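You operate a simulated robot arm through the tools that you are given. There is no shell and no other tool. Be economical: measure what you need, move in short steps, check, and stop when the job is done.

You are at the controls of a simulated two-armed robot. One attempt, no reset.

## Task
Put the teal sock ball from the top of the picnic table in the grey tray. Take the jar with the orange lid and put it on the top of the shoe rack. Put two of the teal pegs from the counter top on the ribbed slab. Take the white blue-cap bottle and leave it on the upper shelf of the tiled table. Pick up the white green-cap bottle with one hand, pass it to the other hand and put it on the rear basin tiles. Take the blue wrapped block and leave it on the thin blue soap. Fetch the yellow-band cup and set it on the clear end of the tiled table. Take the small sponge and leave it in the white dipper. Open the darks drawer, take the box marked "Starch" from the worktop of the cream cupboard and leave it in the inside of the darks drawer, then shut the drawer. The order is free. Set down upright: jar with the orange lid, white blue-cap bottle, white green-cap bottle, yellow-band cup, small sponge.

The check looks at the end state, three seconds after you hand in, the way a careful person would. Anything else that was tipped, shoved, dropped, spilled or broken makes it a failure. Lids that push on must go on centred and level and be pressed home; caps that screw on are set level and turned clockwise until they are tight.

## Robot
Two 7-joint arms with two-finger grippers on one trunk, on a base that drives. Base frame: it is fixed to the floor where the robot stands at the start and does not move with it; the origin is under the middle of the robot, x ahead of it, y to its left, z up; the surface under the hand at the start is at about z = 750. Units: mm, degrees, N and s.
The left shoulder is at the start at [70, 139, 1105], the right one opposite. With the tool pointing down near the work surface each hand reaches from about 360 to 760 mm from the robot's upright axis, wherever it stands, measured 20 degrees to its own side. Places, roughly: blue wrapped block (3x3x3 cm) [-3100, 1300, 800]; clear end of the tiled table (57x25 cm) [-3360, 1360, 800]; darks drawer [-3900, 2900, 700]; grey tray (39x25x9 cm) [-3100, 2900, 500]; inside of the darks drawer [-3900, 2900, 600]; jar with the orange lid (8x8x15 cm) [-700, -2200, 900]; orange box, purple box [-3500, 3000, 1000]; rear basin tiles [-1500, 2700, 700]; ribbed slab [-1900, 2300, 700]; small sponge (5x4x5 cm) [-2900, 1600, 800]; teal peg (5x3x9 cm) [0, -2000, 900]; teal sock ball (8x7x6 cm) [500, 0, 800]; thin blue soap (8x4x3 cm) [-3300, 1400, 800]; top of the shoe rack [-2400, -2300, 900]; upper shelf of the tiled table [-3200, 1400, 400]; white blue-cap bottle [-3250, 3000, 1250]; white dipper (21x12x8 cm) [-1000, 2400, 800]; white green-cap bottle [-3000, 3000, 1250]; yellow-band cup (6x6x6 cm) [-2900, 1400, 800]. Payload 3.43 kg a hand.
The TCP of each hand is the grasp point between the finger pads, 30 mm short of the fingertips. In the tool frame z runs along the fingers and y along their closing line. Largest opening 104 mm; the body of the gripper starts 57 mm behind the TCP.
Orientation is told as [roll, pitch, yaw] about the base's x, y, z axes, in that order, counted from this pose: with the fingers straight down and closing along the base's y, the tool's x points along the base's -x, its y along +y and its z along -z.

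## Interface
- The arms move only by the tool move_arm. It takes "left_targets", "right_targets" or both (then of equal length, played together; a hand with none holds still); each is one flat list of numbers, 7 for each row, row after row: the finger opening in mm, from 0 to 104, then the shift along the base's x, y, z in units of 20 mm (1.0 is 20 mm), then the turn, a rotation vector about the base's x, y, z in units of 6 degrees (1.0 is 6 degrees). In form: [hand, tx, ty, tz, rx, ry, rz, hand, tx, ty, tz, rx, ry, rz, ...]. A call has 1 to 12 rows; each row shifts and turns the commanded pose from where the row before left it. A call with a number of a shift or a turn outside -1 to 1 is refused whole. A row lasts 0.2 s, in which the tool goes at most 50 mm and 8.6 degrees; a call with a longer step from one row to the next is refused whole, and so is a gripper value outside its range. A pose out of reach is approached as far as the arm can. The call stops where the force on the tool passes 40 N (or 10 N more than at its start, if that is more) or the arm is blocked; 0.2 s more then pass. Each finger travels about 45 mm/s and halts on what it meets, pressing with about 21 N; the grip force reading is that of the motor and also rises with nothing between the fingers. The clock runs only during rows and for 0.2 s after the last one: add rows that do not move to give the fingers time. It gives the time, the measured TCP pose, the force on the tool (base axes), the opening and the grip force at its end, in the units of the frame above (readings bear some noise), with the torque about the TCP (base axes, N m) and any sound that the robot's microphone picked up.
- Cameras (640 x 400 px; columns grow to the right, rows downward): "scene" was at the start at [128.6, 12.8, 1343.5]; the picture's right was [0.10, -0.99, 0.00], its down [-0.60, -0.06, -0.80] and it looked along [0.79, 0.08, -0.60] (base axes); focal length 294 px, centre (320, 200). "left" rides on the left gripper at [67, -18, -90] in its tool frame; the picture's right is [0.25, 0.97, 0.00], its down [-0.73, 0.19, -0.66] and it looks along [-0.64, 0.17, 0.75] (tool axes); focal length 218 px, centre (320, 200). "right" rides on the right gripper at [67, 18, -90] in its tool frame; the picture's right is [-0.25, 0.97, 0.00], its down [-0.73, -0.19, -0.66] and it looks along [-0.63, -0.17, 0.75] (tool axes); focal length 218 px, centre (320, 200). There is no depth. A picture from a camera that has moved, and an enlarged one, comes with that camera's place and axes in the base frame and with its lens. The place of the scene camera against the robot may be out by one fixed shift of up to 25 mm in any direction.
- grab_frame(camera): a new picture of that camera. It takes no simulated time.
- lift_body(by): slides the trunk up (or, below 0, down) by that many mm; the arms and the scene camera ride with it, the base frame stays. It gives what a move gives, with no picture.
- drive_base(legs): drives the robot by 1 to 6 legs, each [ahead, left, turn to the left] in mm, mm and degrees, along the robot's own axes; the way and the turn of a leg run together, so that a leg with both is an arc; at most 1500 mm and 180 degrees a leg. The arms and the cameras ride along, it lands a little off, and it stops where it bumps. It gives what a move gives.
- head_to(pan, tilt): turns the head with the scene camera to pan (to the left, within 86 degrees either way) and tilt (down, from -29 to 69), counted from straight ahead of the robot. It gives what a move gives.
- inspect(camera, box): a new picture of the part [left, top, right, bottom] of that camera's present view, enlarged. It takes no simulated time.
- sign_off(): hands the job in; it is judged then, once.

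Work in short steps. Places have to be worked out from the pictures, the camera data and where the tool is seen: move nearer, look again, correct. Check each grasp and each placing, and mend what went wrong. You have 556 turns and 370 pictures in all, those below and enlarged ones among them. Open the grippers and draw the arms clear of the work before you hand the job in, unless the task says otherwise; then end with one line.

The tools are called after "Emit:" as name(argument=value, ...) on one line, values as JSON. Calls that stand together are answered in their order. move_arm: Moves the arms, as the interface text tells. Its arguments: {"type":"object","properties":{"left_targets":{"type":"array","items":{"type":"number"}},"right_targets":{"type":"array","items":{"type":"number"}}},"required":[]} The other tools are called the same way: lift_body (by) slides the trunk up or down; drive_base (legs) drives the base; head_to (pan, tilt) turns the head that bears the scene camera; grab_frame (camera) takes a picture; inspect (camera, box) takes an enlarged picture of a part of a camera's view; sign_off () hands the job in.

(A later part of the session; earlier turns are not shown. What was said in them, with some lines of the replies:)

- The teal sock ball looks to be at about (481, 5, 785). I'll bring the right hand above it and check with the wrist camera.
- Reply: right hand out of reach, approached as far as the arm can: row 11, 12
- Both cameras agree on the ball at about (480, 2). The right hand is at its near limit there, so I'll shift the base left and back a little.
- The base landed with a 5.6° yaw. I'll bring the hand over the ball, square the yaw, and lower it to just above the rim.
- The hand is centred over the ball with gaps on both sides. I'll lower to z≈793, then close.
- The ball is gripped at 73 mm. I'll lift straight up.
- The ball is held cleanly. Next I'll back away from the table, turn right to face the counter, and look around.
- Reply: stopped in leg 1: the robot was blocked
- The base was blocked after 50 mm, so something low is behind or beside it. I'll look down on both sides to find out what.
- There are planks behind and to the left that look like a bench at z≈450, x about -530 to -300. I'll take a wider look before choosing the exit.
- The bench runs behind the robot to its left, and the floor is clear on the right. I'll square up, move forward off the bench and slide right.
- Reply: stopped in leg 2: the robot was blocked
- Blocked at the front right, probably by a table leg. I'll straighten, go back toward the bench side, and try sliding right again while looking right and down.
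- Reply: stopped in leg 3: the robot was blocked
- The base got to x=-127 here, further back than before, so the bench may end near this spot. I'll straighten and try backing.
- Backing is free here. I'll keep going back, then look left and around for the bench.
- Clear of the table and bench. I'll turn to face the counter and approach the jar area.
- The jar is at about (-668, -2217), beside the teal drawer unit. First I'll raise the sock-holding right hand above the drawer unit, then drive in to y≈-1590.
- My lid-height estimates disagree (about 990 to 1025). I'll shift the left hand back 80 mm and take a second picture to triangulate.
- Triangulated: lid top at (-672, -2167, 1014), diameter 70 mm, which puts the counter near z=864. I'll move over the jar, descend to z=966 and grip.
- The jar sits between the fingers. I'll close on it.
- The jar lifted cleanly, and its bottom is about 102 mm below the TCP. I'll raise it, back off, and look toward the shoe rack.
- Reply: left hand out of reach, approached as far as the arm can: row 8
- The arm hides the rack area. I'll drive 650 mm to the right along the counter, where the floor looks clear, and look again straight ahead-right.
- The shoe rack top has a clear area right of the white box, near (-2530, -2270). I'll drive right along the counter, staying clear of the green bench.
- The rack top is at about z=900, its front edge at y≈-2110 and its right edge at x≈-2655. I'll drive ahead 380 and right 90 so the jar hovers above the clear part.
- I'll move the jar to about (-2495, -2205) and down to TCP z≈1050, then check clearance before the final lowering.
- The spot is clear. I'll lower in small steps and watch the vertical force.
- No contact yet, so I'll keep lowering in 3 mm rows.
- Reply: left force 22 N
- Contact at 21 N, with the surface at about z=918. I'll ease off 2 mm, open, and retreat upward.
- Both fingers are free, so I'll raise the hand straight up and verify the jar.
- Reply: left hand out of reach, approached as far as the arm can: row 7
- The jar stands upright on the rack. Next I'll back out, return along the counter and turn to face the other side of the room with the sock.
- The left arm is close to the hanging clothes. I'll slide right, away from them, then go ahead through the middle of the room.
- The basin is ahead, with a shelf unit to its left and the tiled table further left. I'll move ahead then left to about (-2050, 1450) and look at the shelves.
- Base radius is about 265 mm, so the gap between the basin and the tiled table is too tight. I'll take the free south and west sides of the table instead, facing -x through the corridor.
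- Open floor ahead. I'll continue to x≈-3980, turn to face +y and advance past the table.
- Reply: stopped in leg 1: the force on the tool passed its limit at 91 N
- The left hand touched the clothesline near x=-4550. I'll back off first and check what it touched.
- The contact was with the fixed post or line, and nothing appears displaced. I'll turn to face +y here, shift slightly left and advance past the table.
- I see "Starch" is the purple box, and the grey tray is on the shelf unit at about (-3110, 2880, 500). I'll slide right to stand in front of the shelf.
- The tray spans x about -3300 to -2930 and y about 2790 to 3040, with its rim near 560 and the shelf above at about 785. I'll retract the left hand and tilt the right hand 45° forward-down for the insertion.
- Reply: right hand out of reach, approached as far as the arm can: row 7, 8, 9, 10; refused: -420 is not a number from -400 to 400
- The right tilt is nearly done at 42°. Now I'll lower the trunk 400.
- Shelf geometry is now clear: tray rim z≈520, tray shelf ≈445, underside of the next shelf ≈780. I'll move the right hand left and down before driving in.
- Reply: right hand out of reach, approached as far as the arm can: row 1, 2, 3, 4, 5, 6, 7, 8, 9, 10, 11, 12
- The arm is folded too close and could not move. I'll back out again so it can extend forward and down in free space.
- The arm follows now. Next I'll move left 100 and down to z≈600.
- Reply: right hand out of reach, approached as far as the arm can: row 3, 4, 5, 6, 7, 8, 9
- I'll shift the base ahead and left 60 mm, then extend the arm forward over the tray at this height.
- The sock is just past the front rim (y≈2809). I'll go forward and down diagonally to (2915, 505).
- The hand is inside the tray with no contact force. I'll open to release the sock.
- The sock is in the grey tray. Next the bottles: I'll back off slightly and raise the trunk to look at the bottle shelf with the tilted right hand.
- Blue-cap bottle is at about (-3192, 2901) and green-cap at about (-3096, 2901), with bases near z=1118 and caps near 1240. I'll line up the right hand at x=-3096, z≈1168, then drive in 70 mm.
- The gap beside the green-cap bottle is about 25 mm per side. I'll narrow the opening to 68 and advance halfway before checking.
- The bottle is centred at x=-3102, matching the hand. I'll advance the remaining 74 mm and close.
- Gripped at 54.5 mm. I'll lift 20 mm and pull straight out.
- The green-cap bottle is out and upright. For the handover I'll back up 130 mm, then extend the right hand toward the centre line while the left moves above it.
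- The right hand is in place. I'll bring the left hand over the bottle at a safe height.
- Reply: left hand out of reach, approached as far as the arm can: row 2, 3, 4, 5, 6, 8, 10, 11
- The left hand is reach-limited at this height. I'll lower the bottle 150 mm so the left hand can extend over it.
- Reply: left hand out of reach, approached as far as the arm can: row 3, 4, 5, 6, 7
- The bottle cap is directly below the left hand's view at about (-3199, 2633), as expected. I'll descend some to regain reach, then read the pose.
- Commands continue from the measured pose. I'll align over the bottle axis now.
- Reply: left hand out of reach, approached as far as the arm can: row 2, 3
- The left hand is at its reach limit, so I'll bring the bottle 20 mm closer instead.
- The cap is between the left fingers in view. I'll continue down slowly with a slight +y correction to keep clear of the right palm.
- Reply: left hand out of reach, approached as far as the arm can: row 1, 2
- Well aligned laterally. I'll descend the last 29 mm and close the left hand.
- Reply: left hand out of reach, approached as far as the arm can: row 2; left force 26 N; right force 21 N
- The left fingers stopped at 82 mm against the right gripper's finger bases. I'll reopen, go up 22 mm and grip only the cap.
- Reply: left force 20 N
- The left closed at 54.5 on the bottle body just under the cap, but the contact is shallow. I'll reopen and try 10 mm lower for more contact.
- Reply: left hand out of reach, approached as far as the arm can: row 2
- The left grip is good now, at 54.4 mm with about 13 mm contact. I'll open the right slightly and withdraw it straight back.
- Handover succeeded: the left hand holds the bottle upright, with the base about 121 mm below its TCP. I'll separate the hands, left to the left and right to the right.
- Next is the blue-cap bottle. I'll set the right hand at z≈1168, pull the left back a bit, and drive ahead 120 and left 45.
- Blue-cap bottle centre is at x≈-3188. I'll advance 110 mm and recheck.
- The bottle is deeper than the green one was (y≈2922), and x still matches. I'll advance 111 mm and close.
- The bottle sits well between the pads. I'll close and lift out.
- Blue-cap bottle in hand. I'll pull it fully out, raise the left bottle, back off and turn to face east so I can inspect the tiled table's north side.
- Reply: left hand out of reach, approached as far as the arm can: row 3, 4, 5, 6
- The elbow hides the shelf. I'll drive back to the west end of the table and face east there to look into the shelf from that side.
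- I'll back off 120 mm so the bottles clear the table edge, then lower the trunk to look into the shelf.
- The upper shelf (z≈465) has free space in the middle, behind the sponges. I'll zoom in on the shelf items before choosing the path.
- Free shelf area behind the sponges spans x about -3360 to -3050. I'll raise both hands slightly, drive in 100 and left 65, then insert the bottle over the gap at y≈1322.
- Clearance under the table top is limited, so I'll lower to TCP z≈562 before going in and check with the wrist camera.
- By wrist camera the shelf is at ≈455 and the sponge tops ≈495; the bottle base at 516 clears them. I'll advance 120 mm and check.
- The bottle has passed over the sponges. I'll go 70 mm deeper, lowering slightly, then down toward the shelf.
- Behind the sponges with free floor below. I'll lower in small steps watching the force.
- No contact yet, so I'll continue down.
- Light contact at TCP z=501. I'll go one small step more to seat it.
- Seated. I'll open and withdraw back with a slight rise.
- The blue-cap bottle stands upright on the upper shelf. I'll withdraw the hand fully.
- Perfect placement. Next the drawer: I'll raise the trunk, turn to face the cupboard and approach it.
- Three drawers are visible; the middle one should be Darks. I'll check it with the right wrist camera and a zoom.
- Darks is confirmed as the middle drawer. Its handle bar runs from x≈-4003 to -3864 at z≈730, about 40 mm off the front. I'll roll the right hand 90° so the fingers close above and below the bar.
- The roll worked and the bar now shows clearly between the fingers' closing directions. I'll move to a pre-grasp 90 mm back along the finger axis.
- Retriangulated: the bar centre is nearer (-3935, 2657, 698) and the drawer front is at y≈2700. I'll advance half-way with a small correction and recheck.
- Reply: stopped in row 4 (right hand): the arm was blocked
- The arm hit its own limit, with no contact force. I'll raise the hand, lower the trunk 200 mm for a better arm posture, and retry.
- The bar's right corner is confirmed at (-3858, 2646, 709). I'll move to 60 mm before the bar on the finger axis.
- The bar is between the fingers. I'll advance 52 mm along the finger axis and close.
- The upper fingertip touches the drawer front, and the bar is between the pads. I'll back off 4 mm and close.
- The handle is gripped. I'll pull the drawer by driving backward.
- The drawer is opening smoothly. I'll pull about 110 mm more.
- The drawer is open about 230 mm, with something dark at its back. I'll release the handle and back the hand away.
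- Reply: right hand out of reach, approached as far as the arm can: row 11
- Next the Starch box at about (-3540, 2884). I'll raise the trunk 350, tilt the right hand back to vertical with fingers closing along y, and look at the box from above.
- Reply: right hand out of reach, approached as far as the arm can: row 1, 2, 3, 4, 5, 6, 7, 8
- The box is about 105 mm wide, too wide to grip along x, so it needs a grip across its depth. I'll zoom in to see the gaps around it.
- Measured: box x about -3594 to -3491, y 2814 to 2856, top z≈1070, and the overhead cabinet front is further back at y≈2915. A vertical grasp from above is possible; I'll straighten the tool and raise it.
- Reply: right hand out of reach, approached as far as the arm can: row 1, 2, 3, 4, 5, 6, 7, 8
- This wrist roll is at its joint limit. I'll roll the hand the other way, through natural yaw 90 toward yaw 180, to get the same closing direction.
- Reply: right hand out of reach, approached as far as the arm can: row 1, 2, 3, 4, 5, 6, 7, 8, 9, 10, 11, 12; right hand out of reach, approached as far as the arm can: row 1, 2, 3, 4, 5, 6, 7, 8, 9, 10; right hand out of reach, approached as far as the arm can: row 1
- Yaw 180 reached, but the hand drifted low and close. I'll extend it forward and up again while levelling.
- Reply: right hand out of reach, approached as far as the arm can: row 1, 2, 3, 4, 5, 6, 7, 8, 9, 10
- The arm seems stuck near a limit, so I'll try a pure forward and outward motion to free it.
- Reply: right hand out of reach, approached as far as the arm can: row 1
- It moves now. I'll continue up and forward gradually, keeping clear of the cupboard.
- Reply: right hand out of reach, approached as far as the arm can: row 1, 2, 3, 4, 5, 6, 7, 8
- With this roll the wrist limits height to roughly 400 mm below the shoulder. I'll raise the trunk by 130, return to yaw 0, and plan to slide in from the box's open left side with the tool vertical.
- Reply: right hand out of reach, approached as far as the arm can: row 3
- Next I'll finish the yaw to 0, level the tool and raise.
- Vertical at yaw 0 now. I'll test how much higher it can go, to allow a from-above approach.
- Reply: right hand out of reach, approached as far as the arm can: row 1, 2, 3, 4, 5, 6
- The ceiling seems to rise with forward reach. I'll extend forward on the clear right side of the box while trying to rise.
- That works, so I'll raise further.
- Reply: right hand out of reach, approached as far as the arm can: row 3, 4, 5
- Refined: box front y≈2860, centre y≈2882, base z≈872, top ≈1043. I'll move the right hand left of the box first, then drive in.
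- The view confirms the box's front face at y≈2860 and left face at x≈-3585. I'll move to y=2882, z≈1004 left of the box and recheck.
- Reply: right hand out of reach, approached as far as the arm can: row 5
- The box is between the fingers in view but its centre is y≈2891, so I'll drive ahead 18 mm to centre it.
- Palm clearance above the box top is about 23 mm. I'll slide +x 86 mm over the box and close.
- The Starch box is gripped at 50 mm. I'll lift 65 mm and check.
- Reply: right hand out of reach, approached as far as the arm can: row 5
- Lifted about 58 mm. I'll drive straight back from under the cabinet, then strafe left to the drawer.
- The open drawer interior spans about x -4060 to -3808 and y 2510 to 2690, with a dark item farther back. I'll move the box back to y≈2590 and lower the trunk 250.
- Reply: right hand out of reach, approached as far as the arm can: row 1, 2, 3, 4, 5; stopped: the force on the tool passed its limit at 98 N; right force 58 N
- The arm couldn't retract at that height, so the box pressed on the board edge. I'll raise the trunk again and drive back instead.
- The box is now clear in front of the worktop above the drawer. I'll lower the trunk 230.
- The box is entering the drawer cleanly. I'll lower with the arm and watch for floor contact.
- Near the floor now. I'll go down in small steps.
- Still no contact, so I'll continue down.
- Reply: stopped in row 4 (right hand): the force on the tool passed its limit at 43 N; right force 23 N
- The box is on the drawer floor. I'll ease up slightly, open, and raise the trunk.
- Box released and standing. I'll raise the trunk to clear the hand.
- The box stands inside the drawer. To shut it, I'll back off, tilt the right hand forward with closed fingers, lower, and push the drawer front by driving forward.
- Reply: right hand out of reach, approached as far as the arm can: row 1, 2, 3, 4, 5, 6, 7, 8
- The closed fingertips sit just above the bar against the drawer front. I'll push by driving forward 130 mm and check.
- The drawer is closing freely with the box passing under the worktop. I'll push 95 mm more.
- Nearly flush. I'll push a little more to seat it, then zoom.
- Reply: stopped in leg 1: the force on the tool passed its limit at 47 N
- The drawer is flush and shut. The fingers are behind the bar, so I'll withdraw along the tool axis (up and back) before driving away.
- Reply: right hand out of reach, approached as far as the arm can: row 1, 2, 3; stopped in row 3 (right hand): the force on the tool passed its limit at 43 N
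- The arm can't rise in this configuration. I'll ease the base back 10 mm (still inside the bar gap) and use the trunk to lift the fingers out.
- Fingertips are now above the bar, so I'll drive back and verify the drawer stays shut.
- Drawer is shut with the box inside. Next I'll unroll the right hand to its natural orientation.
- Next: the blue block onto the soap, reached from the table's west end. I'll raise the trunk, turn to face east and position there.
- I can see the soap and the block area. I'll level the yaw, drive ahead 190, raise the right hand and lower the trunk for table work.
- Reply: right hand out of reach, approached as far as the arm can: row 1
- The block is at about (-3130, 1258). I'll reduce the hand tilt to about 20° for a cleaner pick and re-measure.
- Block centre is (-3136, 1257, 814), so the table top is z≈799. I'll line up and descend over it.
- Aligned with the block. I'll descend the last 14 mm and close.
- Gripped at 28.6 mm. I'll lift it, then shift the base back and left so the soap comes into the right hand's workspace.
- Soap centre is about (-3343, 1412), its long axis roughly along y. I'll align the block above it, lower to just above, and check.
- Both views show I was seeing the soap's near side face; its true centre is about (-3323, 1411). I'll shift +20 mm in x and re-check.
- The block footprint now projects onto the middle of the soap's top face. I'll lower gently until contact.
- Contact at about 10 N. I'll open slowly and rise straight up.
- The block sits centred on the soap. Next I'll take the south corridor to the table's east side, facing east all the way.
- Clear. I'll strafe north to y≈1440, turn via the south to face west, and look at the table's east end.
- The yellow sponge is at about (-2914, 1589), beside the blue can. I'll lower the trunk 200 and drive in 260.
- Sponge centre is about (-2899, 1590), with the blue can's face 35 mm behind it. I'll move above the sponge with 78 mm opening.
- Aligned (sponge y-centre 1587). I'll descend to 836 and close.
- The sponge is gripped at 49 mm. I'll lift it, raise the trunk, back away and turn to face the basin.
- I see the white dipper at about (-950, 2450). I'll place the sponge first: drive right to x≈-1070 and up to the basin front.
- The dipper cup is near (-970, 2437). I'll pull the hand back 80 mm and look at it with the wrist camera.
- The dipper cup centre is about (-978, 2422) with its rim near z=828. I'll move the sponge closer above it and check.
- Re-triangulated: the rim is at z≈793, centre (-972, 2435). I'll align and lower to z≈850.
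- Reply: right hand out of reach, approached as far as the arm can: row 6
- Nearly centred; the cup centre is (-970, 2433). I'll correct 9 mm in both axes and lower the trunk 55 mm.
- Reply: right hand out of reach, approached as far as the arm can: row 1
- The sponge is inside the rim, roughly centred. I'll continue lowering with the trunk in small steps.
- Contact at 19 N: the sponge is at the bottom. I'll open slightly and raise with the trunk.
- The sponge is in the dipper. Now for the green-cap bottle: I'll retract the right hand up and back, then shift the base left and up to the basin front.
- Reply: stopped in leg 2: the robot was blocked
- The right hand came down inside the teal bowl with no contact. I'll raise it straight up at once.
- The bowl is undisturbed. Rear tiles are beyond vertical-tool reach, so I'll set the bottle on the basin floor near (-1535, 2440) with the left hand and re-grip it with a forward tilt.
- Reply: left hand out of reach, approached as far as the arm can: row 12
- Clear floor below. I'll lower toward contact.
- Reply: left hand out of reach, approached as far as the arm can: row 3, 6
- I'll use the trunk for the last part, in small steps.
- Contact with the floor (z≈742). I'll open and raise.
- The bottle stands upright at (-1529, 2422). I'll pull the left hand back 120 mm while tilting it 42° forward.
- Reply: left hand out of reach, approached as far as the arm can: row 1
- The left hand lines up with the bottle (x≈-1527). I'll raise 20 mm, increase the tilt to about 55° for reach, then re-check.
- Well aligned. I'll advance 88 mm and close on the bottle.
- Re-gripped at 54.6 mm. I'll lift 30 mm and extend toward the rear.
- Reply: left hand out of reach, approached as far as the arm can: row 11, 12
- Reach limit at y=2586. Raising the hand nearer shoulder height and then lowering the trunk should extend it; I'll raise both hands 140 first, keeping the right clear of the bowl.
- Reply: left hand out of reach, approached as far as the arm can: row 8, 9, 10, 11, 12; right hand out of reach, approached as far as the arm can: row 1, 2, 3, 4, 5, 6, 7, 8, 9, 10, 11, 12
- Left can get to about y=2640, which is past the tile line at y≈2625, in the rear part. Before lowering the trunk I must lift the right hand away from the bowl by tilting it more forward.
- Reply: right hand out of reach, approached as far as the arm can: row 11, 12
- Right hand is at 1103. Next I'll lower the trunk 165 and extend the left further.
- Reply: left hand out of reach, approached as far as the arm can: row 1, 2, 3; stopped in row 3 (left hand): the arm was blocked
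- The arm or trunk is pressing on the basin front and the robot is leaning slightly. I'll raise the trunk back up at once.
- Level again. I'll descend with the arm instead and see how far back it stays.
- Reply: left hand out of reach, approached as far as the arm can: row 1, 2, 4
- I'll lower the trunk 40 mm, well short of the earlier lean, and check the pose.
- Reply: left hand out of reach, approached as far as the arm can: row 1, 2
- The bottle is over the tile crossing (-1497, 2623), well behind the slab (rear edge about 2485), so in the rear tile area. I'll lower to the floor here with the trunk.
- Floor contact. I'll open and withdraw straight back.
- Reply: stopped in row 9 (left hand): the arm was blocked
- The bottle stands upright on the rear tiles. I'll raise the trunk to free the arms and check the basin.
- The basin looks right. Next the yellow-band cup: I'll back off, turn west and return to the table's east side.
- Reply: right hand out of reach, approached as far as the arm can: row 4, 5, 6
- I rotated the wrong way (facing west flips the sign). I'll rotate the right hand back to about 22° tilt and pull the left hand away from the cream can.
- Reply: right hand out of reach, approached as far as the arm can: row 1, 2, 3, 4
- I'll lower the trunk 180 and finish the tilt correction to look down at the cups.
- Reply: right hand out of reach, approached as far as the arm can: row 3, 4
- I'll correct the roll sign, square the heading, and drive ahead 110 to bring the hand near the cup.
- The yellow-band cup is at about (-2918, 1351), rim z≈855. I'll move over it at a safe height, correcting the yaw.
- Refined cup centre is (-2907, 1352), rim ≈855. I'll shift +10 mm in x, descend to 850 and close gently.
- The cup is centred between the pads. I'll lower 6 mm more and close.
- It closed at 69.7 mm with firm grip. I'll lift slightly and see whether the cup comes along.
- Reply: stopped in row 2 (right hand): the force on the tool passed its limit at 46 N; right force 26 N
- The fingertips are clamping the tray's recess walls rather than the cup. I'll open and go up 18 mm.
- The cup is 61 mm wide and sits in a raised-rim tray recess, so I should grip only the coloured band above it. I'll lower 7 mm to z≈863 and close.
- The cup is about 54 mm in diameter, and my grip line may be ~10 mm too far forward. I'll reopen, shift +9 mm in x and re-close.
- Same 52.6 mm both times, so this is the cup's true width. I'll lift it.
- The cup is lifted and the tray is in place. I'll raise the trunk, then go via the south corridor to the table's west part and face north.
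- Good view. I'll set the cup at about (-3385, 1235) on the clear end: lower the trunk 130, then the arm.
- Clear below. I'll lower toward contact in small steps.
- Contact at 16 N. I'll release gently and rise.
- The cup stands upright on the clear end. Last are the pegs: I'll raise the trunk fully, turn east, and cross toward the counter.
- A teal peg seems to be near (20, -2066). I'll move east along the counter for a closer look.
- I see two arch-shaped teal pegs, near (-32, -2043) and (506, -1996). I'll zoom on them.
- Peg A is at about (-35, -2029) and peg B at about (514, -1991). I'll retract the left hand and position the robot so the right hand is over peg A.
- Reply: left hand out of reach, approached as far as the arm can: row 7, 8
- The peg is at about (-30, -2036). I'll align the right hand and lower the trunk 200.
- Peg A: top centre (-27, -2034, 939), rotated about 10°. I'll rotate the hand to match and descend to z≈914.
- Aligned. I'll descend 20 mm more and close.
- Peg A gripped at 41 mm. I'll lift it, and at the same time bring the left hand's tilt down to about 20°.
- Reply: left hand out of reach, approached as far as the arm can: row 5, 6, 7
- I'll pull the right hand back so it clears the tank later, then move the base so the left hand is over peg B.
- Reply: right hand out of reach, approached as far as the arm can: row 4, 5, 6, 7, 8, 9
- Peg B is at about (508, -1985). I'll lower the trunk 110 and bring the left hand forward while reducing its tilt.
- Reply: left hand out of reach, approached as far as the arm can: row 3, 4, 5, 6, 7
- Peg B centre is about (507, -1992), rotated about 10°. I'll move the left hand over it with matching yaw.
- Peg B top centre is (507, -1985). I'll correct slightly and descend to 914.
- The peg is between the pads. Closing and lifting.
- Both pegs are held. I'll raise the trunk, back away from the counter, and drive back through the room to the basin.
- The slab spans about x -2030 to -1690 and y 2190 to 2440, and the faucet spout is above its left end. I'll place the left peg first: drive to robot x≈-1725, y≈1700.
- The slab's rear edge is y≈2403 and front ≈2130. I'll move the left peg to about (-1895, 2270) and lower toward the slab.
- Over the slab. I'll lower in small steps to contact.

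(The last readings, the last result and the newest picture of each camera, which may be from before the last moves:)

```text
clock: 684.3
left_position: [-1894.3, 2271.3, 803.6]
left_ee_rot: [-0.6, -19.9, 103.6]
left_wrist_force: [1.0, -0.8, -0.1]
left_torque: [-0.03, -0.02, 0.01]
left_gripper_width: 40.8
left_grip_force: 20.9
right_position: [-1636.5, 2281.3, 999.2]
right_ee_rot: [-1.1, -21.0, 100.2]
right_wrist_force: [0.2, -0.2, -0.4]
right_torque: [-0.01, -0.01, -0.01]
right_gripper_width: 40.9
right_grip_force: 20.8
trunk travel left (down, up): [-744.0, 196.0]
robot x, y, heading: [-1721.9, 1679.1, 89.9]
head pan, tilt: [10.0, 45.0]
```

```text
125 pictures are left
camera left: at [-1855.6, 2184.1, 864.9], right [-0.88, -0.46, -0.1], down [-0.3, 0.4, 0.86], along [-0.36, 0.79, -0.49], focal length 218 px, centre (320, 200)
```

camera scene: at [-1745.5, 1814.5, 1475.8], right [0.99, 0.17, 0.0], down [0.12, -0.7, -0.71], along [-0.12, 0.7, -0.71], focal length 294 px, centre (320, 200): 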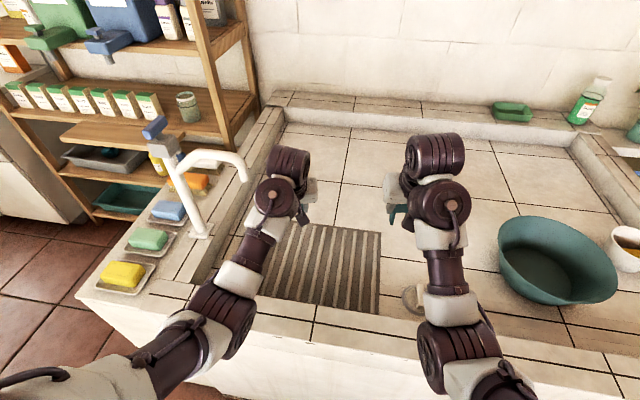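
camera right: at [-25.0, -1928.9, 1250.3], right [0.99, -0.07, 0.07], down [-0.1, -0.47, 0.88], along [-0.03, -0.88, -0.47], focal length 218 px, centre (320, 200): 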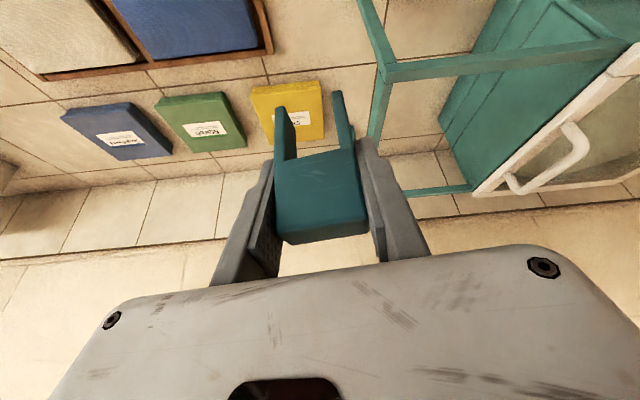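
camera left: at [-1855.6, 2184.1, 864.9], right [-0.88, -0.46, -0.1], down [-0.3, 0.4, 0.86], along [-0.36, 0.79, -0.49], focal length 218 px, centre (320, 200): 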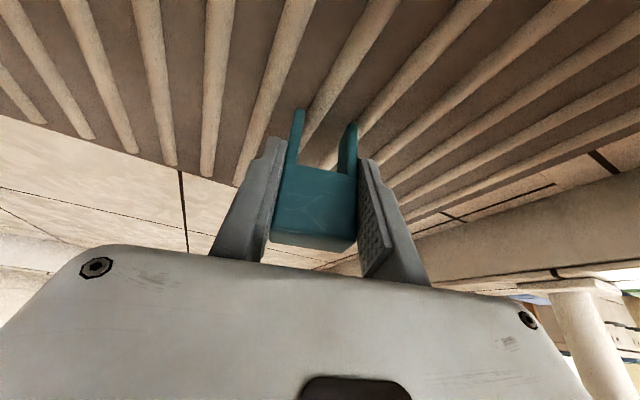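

No contact yet, so I'll continue down.

Emit:
move_arm(left_targets=[25, 0, 0, -0.15, 0, 0, 0, 25, 0, 0, -0.15, 0, 0, 0, 25, 0, 0, -0.15, 0, 0, 0, 25, 0, 0, -0.1, 0, 0, 0])

```text
clock: 685.3
left_position: [-1892.9, 2270.3, 794.5]
left_ee_rot: [-0.6, -20.2, 103.8]
left_wrist_force: [0.1, 1.0, 21.5]
left_torque: [0.19, 0.44, -0.04]
left_gripper_width: 41.4
left_grip_force: 20.8
right_position: [-1635.5, 2279.6, 1000.6]
right_ee_rot: [-1.1, -21.2, 100.3]
right_wrist_force: [-0.2, -0.2, 0.6]
right_torque: [0.0, 0.0, 0.02]
right_gripper_width: 41.1
right_grip_force: 20.9
trunk travel left (down, up): [-744.0, 196.0]
robot x, y, heading: [-1721.6, 1679.9, 89.8]
head pan, tilt: [10.0, 45.0]
```

Contact at 21 N. I'll ease off, open and rise, then check whether the peg stands.

Emit:
move_arm(left_targets=[30, 0, 0, 0.1, 0, 0, 0, 45, 0, 0, 0, 0, 0, 0, 60, 0, 0, 0, 0, 0, 0, 66, 0, 0, 0, 0, 0, 0, 66, 0, 0, 0.6, 0, 0, 0, 66, 0, 0, 0.8, 0, 0, 0, 66, 0, 0, 0.8, 0, 0, 0, 66, 0, 0, 0.8, 0, 0, 0, 66, 0, -0.3, 0.8, 0, 0, 0])

Emit:
grab_frame(camera="left")

Emit:
grab_frame(camera="scene")

```text
clock: 687.3
left_position: [-1894.9, 2264.5, 870.4]
left_ee_rot: [-0.6, -19.9, 103.7]
left_wrist_force: [-0.4, 0.1, 0.2]
left_torque: [0.0, 0.0, 0.0]
left_gripper_width: 66.1
left_grip_force: 0.1
right_position: [-1636.6, 2282.1, 999.4]
right_ee_rot: [-1.1, -21.0, 100.3]
right_wrist_force: [0.6, -0.3, -0.1]
right_torque: [-0.01, 0.01, -0.03]
right_gripper_width: 41.0
right_grip_force: 21.3
trunk travel left (down, up): [-744.0, 196.0]
robot x, y, heading: [-1723.3, 1675.4, 89.9]
head pan, tilt: [10.0, 45.0]
```

```text
124 pictures are left
camera left: at [-1854.8, 2178.0, 932.8], right [-0.88, -0.46, -0.1], down [-0.3, 0.4, 0.86], along [-0.36, 0.79, -0.49], focal length 218 px, centre (320, 200)
```

left: 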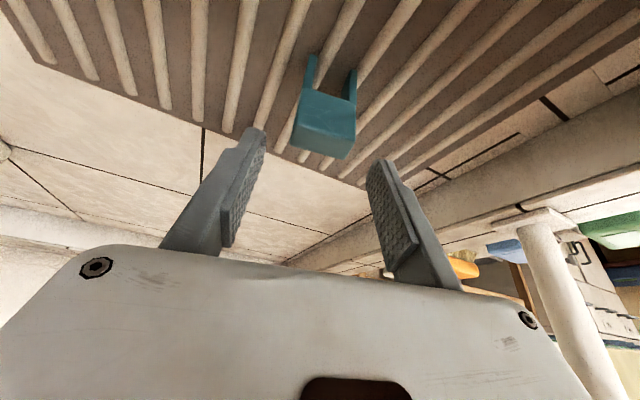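

```text
123 pictures are left
camera scene: at [-1745.7, 1814.0, 1475.8], right [0.98, 0.17, 0.0], down [0.12, -0.7, -0.71], along [-0.12, 0.7, -0.71], focal length 294 px, centre (320, 200)
```

scene: 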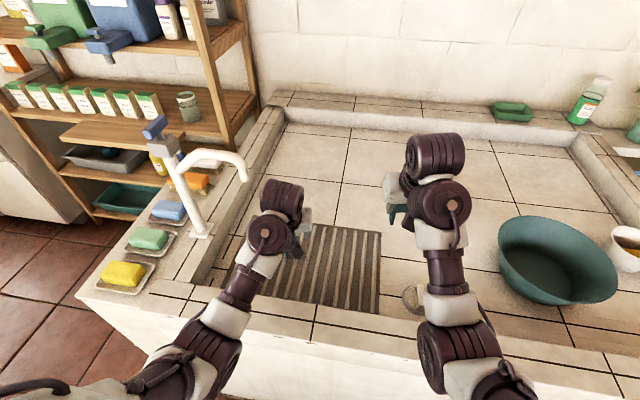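

The peg stands on the slab. I'll retract the left hand and shift the base left 100 for the right peg.

Emit:
move_arm(left_targets=[66, 0.2, -0.5, 0.9, 0, 0, 0, 66, 0.3, -0.8, 0.9, 0, 0, 0, 66, 0.3, -0.9, 0.5, 0, 0, 0, 66, 0.3, -0.9, 0, 0, 0, 0, 66, 0.3, -0.9, 0, 0, 0, 0, 66, 0.3, -0.9, 0, 0, 0, 0, 66, 0, -0.9, 0, 0, 0, 0])

Emit:
drive_base(legs=[[0, 95, 0]])

Emit:
grab_frame(camera="scene")

Emit:
grab_frame(camera="right")

```text
clock: 688.9
left_position: [-1868.9, 2163.3, 905.7]
left_ee_rot: [-0.5, -20.1, 103.6]
left_wrist_force: [-0.1, 0.6, -0.6]
left_torque: [0.01, 0.01, 0.02]
left_gripper_width: 65.9
left_grip_force: 0.1
left hand out of reach, approached as far as the arm can: row 5, 6, 7
right_position: [-1634.3, 2283.1, 998.0]
right_ee_rot: [-1.1, -21.0, 100.3]
right_wrist_force: [0.6, -0.3, -0.4]
right_torque: [-0.01, 0.0, -0.03]
right_gripper_width: 40.9
right_grip_force: 20.7
trunk travel left (down, up): [-744.0, 196.0]
robot x, y, heading: [-1725.0, 1678.9, 89.7]
head pan, tilt: [10.0, 45.0]
```

```text
clock: 690.0
left_position: [-1960.1, 2162.6, 905.5]
left_ee_rot: [-0.8, -20.0, 103.8]
left_wrist_force: [-1.0, 0.6, 0.6]
left_torque: [0.06, 0.01, -0.03]
left_gripper_width: 66.1
left_grip_force: 0.1
right_position: [-1728.1, 2282.6, 998.3]
right_ee_rot: [-1.1, -21.0, 100.3]
right_wrist_force: [0.3, -0.6, -0.8]
right_torque: [0.03, -0.05, 0.03]
right_gripper_width: 40.8
right_grip_force: 21.0
trunk travel left (down, up): [-744.0, 196.0]
robot x, y, heading: [-1811.6, 1683.5, 90.2]
head pan, tilt: [10.0, 45.0]
```

```text
122 pictures are left
camera scene: at [-1837.6, 1814.4, 1475.7], right [0.98, 0.17, 0.0], down [0.12, -0.7, -0.71], along [-0.12, 0.7, -0.71], focal length 294 px, centre (320, 200)
```

scene: 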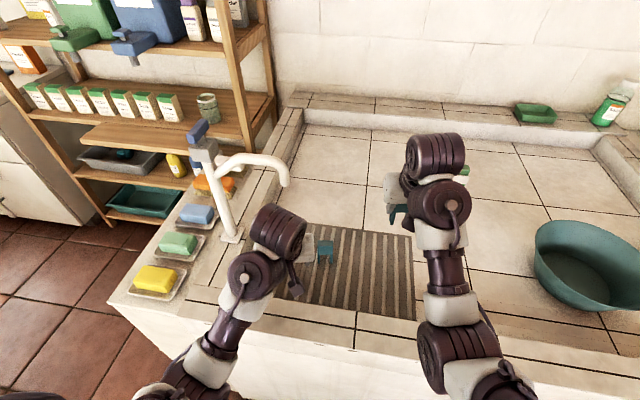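

```text
121 pictures are left
camera right: at [-1729.2, 2185.0, 1058.7], right [-1.0, 0.07, 0.07], down [0.1, 0.47, 0.88], along [0.02, 0.88, -0.47], focal length 218 px, centre (320, 200)
```

right: 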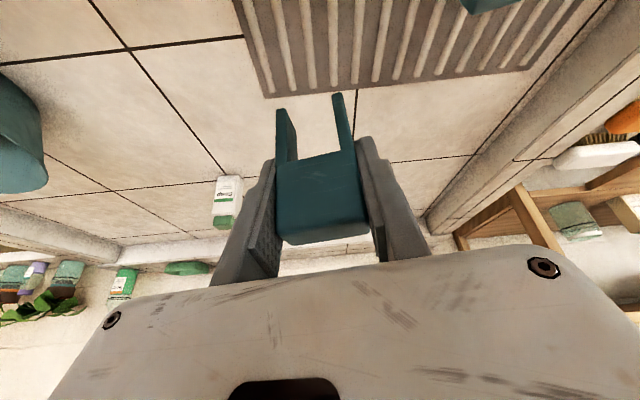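

Slab right edge is x≈-1646. I'll place the right peg at about (-1762, 2268) using the arm.

Emit:
move_arm(right_targets=[25, -0.6, -0.3, -0.7, 0, 0, 0, 25, -0.6, -0.3, -0.7, 0, 0, 0, 25, -0.5, -0.1, -0.9, 0, 0, 0, 25, 0, 0, -0.9, 0, 0, 0, 25, 0, 0, -0.9, 0, 0, 0, 25, 0, 0, -0.9, 0, 0, 0, 25, 0, 0, -0.9, 0, 0, 0, 25, 0, 0, -0.9, 0, 0, 0, 25, 0, 0, -0.9, 0, 0, 0])

Emit:
grab_frame(camera="right")

```text
clock: 692.0
left_position: [-1961.0, 2162.7, 905.9]
left_ee_rot: [-0.6, -20.1, 103.7]
left_wrist_force: [-0.4, -0.1, 0.5]
left_torque: [0.02, -0.01, 0.02]
left_gripper_width: 65.9
left_grip_force: 0.0
right_position: [-1763.9, 2268.3, 842.6]
right_ee_rot: [-1.2, -21.1, 100.4]
right_wrist_force: [-0.1, -0.3, -0.3]
right_torque: [0.02, -0.02, -0.01]
right_gripper_width: 40.9
right_grip_force: 21.2
trunk travel left (down, up): [-744.0, 196.0]
robot x, y, heading: [-1813.1, 1676.5, 90.3]
head pan, tilt: [10.0, 45.0]
```

```text
120 pictures are left
camera right: at [-1765.0, 2171.2, 902.1], right [-1.0, 0.07, 0.07], down [0.1, 0.47, 0.88], along [0.02, 0.88, -0.47], focal length 218 px, centre (320, 200)
```

right: 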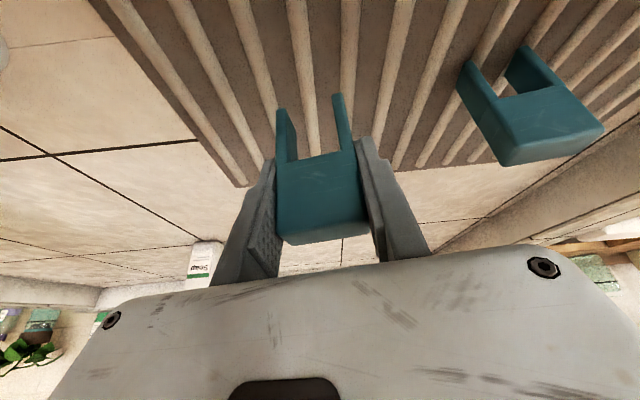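

Clear of the first peg. I'll lower to contact.

Emit:
move_arm(right_targets=[25, 0, 0, -0.7, 0, 0, 0, 25, 0, 0, -0.6, 0, 0, 0, 25, 0, 0, -0.3, 0, 0, 0, 25, 0, 0, -0.2, 0, 0, 0])

Emit:
move_arm(right_targets=[25, 0, 0, -0.15, 0, 0, 0, 25, 0, 0, -0.15, 0, 0, 0, 25, 0, 0, -0.1, 0, 0, 0])

```text
clock: 693.0
left_position: [-1960.9, 2163.0, 906.2]
left_ee_rot: [-0.7, -20.0, 103.8]
left_wrist_force: [0.3, -0.2, 0.5]
left_torque: [0.0, 0.01, -0.03]
left_gripper_width: 66.0
left_grip_force: 0.0
right_position: [-1762.1, 2269.2, 807.9]
right_ee_rot: [-1.1, -21.1, 100.3]
right_wrist_force: [0.1, 0.0, 0.7]
right_torque: [-0.01, -0.01, 0.02]
right_gripper_width: 41.0
right_grip_force: 21.1
trunk travel left (down, up): [-744.0, 196.0]
robot x, y, heading: [-1816.1, 1680.3, 90.2]
head pan, tilt: [10.0, 45.0]
```

```text
clock: 693.8
left_position: [-1962.1, 2162.9, 905.5]
left_ee_rot: [-0.7, -20.0, 103.8]
left_wrist_force: [0.2, 0.0, 0.3]
left_torque: [0.0, -0.02, 0.0]
left_gripper_width: 66.0
left_grip_force: 0.1
right_position: [-1760.8, 2267.6, 801.3]
right_ee_rot: [-1.1, -21.0, 100.3]
right_wrist_force: [-0.2, 0.1, -0.5]
right_torque: [-0.02, 0.0, 0.02]
right_gripper_width: 40.9
right_grip_force: 21.2
trunk travel left (down, up): [-744.0, 196.0]
robot x, y, heading: [-1814.8, 1680.5, 90.0]
head pan, tilt: [10.0, 45.0]
```

Emit:
move_arm(right_targets=[25, 0, 0, -0.15, 0, 0, 0, 25, 0, 0, -0.15, 0, 0, 0, 25, 0, 0, -0.1, 0, 0, 0])

```text
clock: 694.6
left_position: [-1959.4, 2160.1, 907.8]
left_ee_rot: [-0.7, -20.1, 103.7]
left_wrist_force: [0.2, 0.2, -0.4]
left_torque: [0.02, 0.04, -0.01]
left_gripper_width: 65.8
left_grip_force: 0.1
right_position: [-1762.6, 2269.0, 796.7]
right_ee_rot: [-1.1, -21.5, 100.2]
right_wrist_force: [4.1, 0.7, 21.3]
right_torque: [-0.06, 0.19, 0.01]
right_gripper_width: 41.6
right_grip_force: 21.5
trunk travel left (down, up): [-744.0, 196.0]
robot x, y, heading: [-1815.1, 1680.5, 89.9]
head pan, tilt: [10.0, 45.0]
```

Contact. I'll release and rise.

Emit:
move_arm(right_targets=[30, 0, 0, 0.1, 0, 0, 0, 45, 0, 0, 0, 0, 0, 0, 60, 0, 0, 0, 0, 0, 0, 64, 0, 0, 0, 0, 0, 0, 64, 0, 0, 0.6, 0, 0, 0, 64, 0, 0, 0.8, 0, 0, 0, 64, 0, 0, 0.8, 0, 0, 0, 64, 0, 0, 0.8, 0, 0, 0, 64, 0, 0, 0.8, 0, 0, 0, 64, 0, -0.4, 0.8, 0, 0, 0, 64, 0, -0.4, 0.8, 0, 0, 0])

Emit:
grab_frame(camera="right")

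```text
clock: 697.0
left_position: [-1960.4, 2164.3, 906.0]
left_ee_rot: [-0.8, -20.1, 103.8]
left_wrist_force: [-0.7, -0.4, -0.1]
left_torque: [0.03, -0.02, -0.04]
left_gripper_width: 66.0
left_grip_force: 0.0
right_position: [-1761.7, 2251.6, 902.0]
right_ee_rot: [-1.2, -21.0, 100.3]
right_wrist_force: [0.1, 0.1, -0.5]
right_torque: [-0.01, 0.01, 0.02]
right_gripper_width: 64.0
right_grip_force: 0.1
trunk travel left (down, up): [-744.0, 196.0]
robot x, y, heading: [-1814.5, 1678.9, 90.1]
head pan, tilt: [10.0, 45.0]
```

```text
119 pictures are left
camera right: at [-1762.3, 2154.7, 962.4], right [-1.0, 0.07, 0.07], down [0.1, 0.47, 0.88], along [0.02, 0.88, -0.47], focal length 218 px, centre (320, 200)
```

right: 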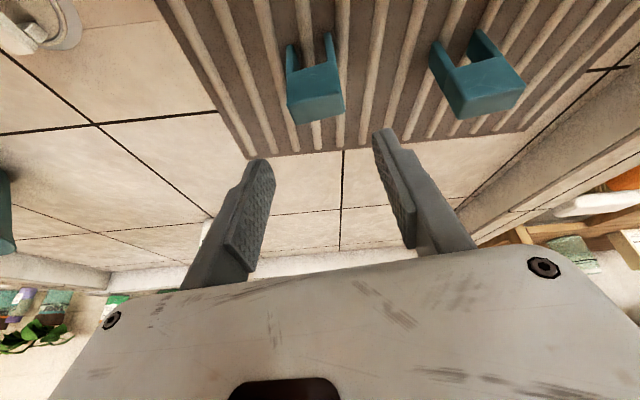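

Both pegs stand on the slab. I'll raise the trunk, back away, and take final check pictures of the basin.

Emit:
lift_body(by=180)

Emit:
drive_base(legs=[[-350, 0, 0]])

Emit:
head_to(pan=-15, tilt=32)

Emit:
grab_frame(camera="scene")

Emit:
inspect(camera="scene", box=[160, 140, 520, 330])

```text
clock: 699.0
left_position: [-1960.6, 2162.3, 1086.0]
left_ee_rot: [-0.6, -19.9, 103.8]
left_wrist_force: [0.2, -0.5, 0.3]
left_torque: [0.01, -0.01, -0.02]
left_gripper_width: 66.1
left_grip_force: 0.0
right_position: [-1760.6, 2253.3, 1081.5]
right_ee_rot: [-1.1, -21.0, 100.3]
right_wrist_force: [0.5, 0.4, 0.0]
right_torque: [0.05, 0.01, -0.02]
right_gripper_width: 64.5
right_grip_force: 0.1
trunk travel left (down, up): [-924.0, 16.0]
robot x, y, heading: [-1815.1, 1687.8, 90.0]
head pan, tilt: [10.0, 45.0]
```

```text
clock: 701.4
left_position: [-1959.6, 1807.2, 1084.7]
left_ee_rot: [-0.7, -20.0, 103.3]
left_wrist_force: [0.7, -0.2, -0.2]
left_torque: [0.0, -0.01, 0.0]
left_gripper_width: 65.7
left_grip_force: 0.1
right_position: [-1758.4, 1894.2, 1080.9]
right_ee_rot: [-1.1, -21.0, 99.8]
right_wrist_force: [-0.1, 0.4, -0.2]
right_torque: [0.03, 0.01, -0.01]
right_gripper_width: 64.0
right_grip_force: 0.0
trunk travel left (down, up): [-924.0, 16.0]
robot x, y, heading: [-1816.9, 1320.8, 89.4]
head pan, tilt: [10.0, 45.0]
```

```text
clock: 702.2
left_position: [-1959.8, 1805.5, 1086.4]
left_ee_rot: [-0.7, -20.1, 103.3]
left_wrist_force: [0.3, -0.4, 0.7]
left_torque: [0.01, 0.01, 0.03]
left_gripper_width: 65.8
left_grip_force: 0.0
right_position: [-1758.8, 1893.3, 1082.2]
right_ee_rot: [-1.1, -21.1, 99.9]
right_wrist_force: [-0.1, 0.6, -0.3]
right_torque: [0.01, -0.05, -0.01]
right_gripper_width: 64.1
right_grip_force: 0.0
trunk travel left (down, up): [-924.0, 16.0]
robot x, y, heading: [-1814.8, 1322.6, 89.4]
head pan, tilt: [-15.0, 32.0]
```

```text
118 pictures are left
camera scene: at [-1801.2, 1461.7, 1675.2], right [0.96, -0.27, 0.0], down [-0.14, -0.51, -0.85], along [0.23, 0.82, -0.53], focal length 294 px, centre (320, 200)
```

scene: 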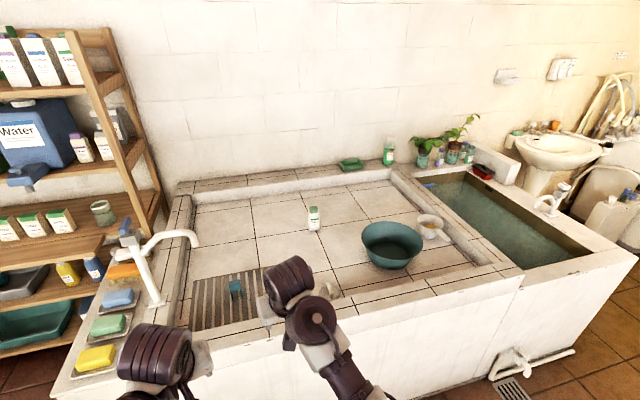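

```text
1.78 times, centred on (340, 235) of scene
camera zoom: at [-1801.2, 1461.7, 1675.2], right [0.96, -0.27, 0.0], down [-0.14, -0.51, -0.85], along [0.23, 0.82, -0.53], focal length 524 px, centre (284, 138)
```

zoom: 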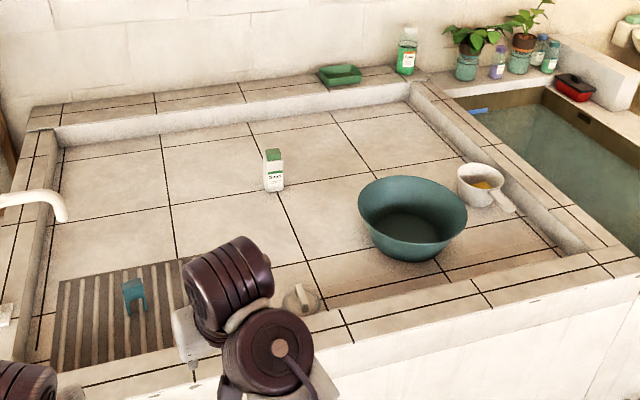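

Everything checks out: the bottle and both pegs are standing, the sponge is in the dipper, and both grippers are open and clear. Handing in.

Emit:
sign_off()

```text
The job is handed in.
```

I carried out all nine jobs and handed in; both grippers were open and clear, and the verdict has not come back. The green-cap bottle ended at about y = 2616 instead of the listed 2700, which still looks to be in the rear part of the basin floor. I let it down once on the basin floor with the left hand to re-grip it, after the pass from right to left.
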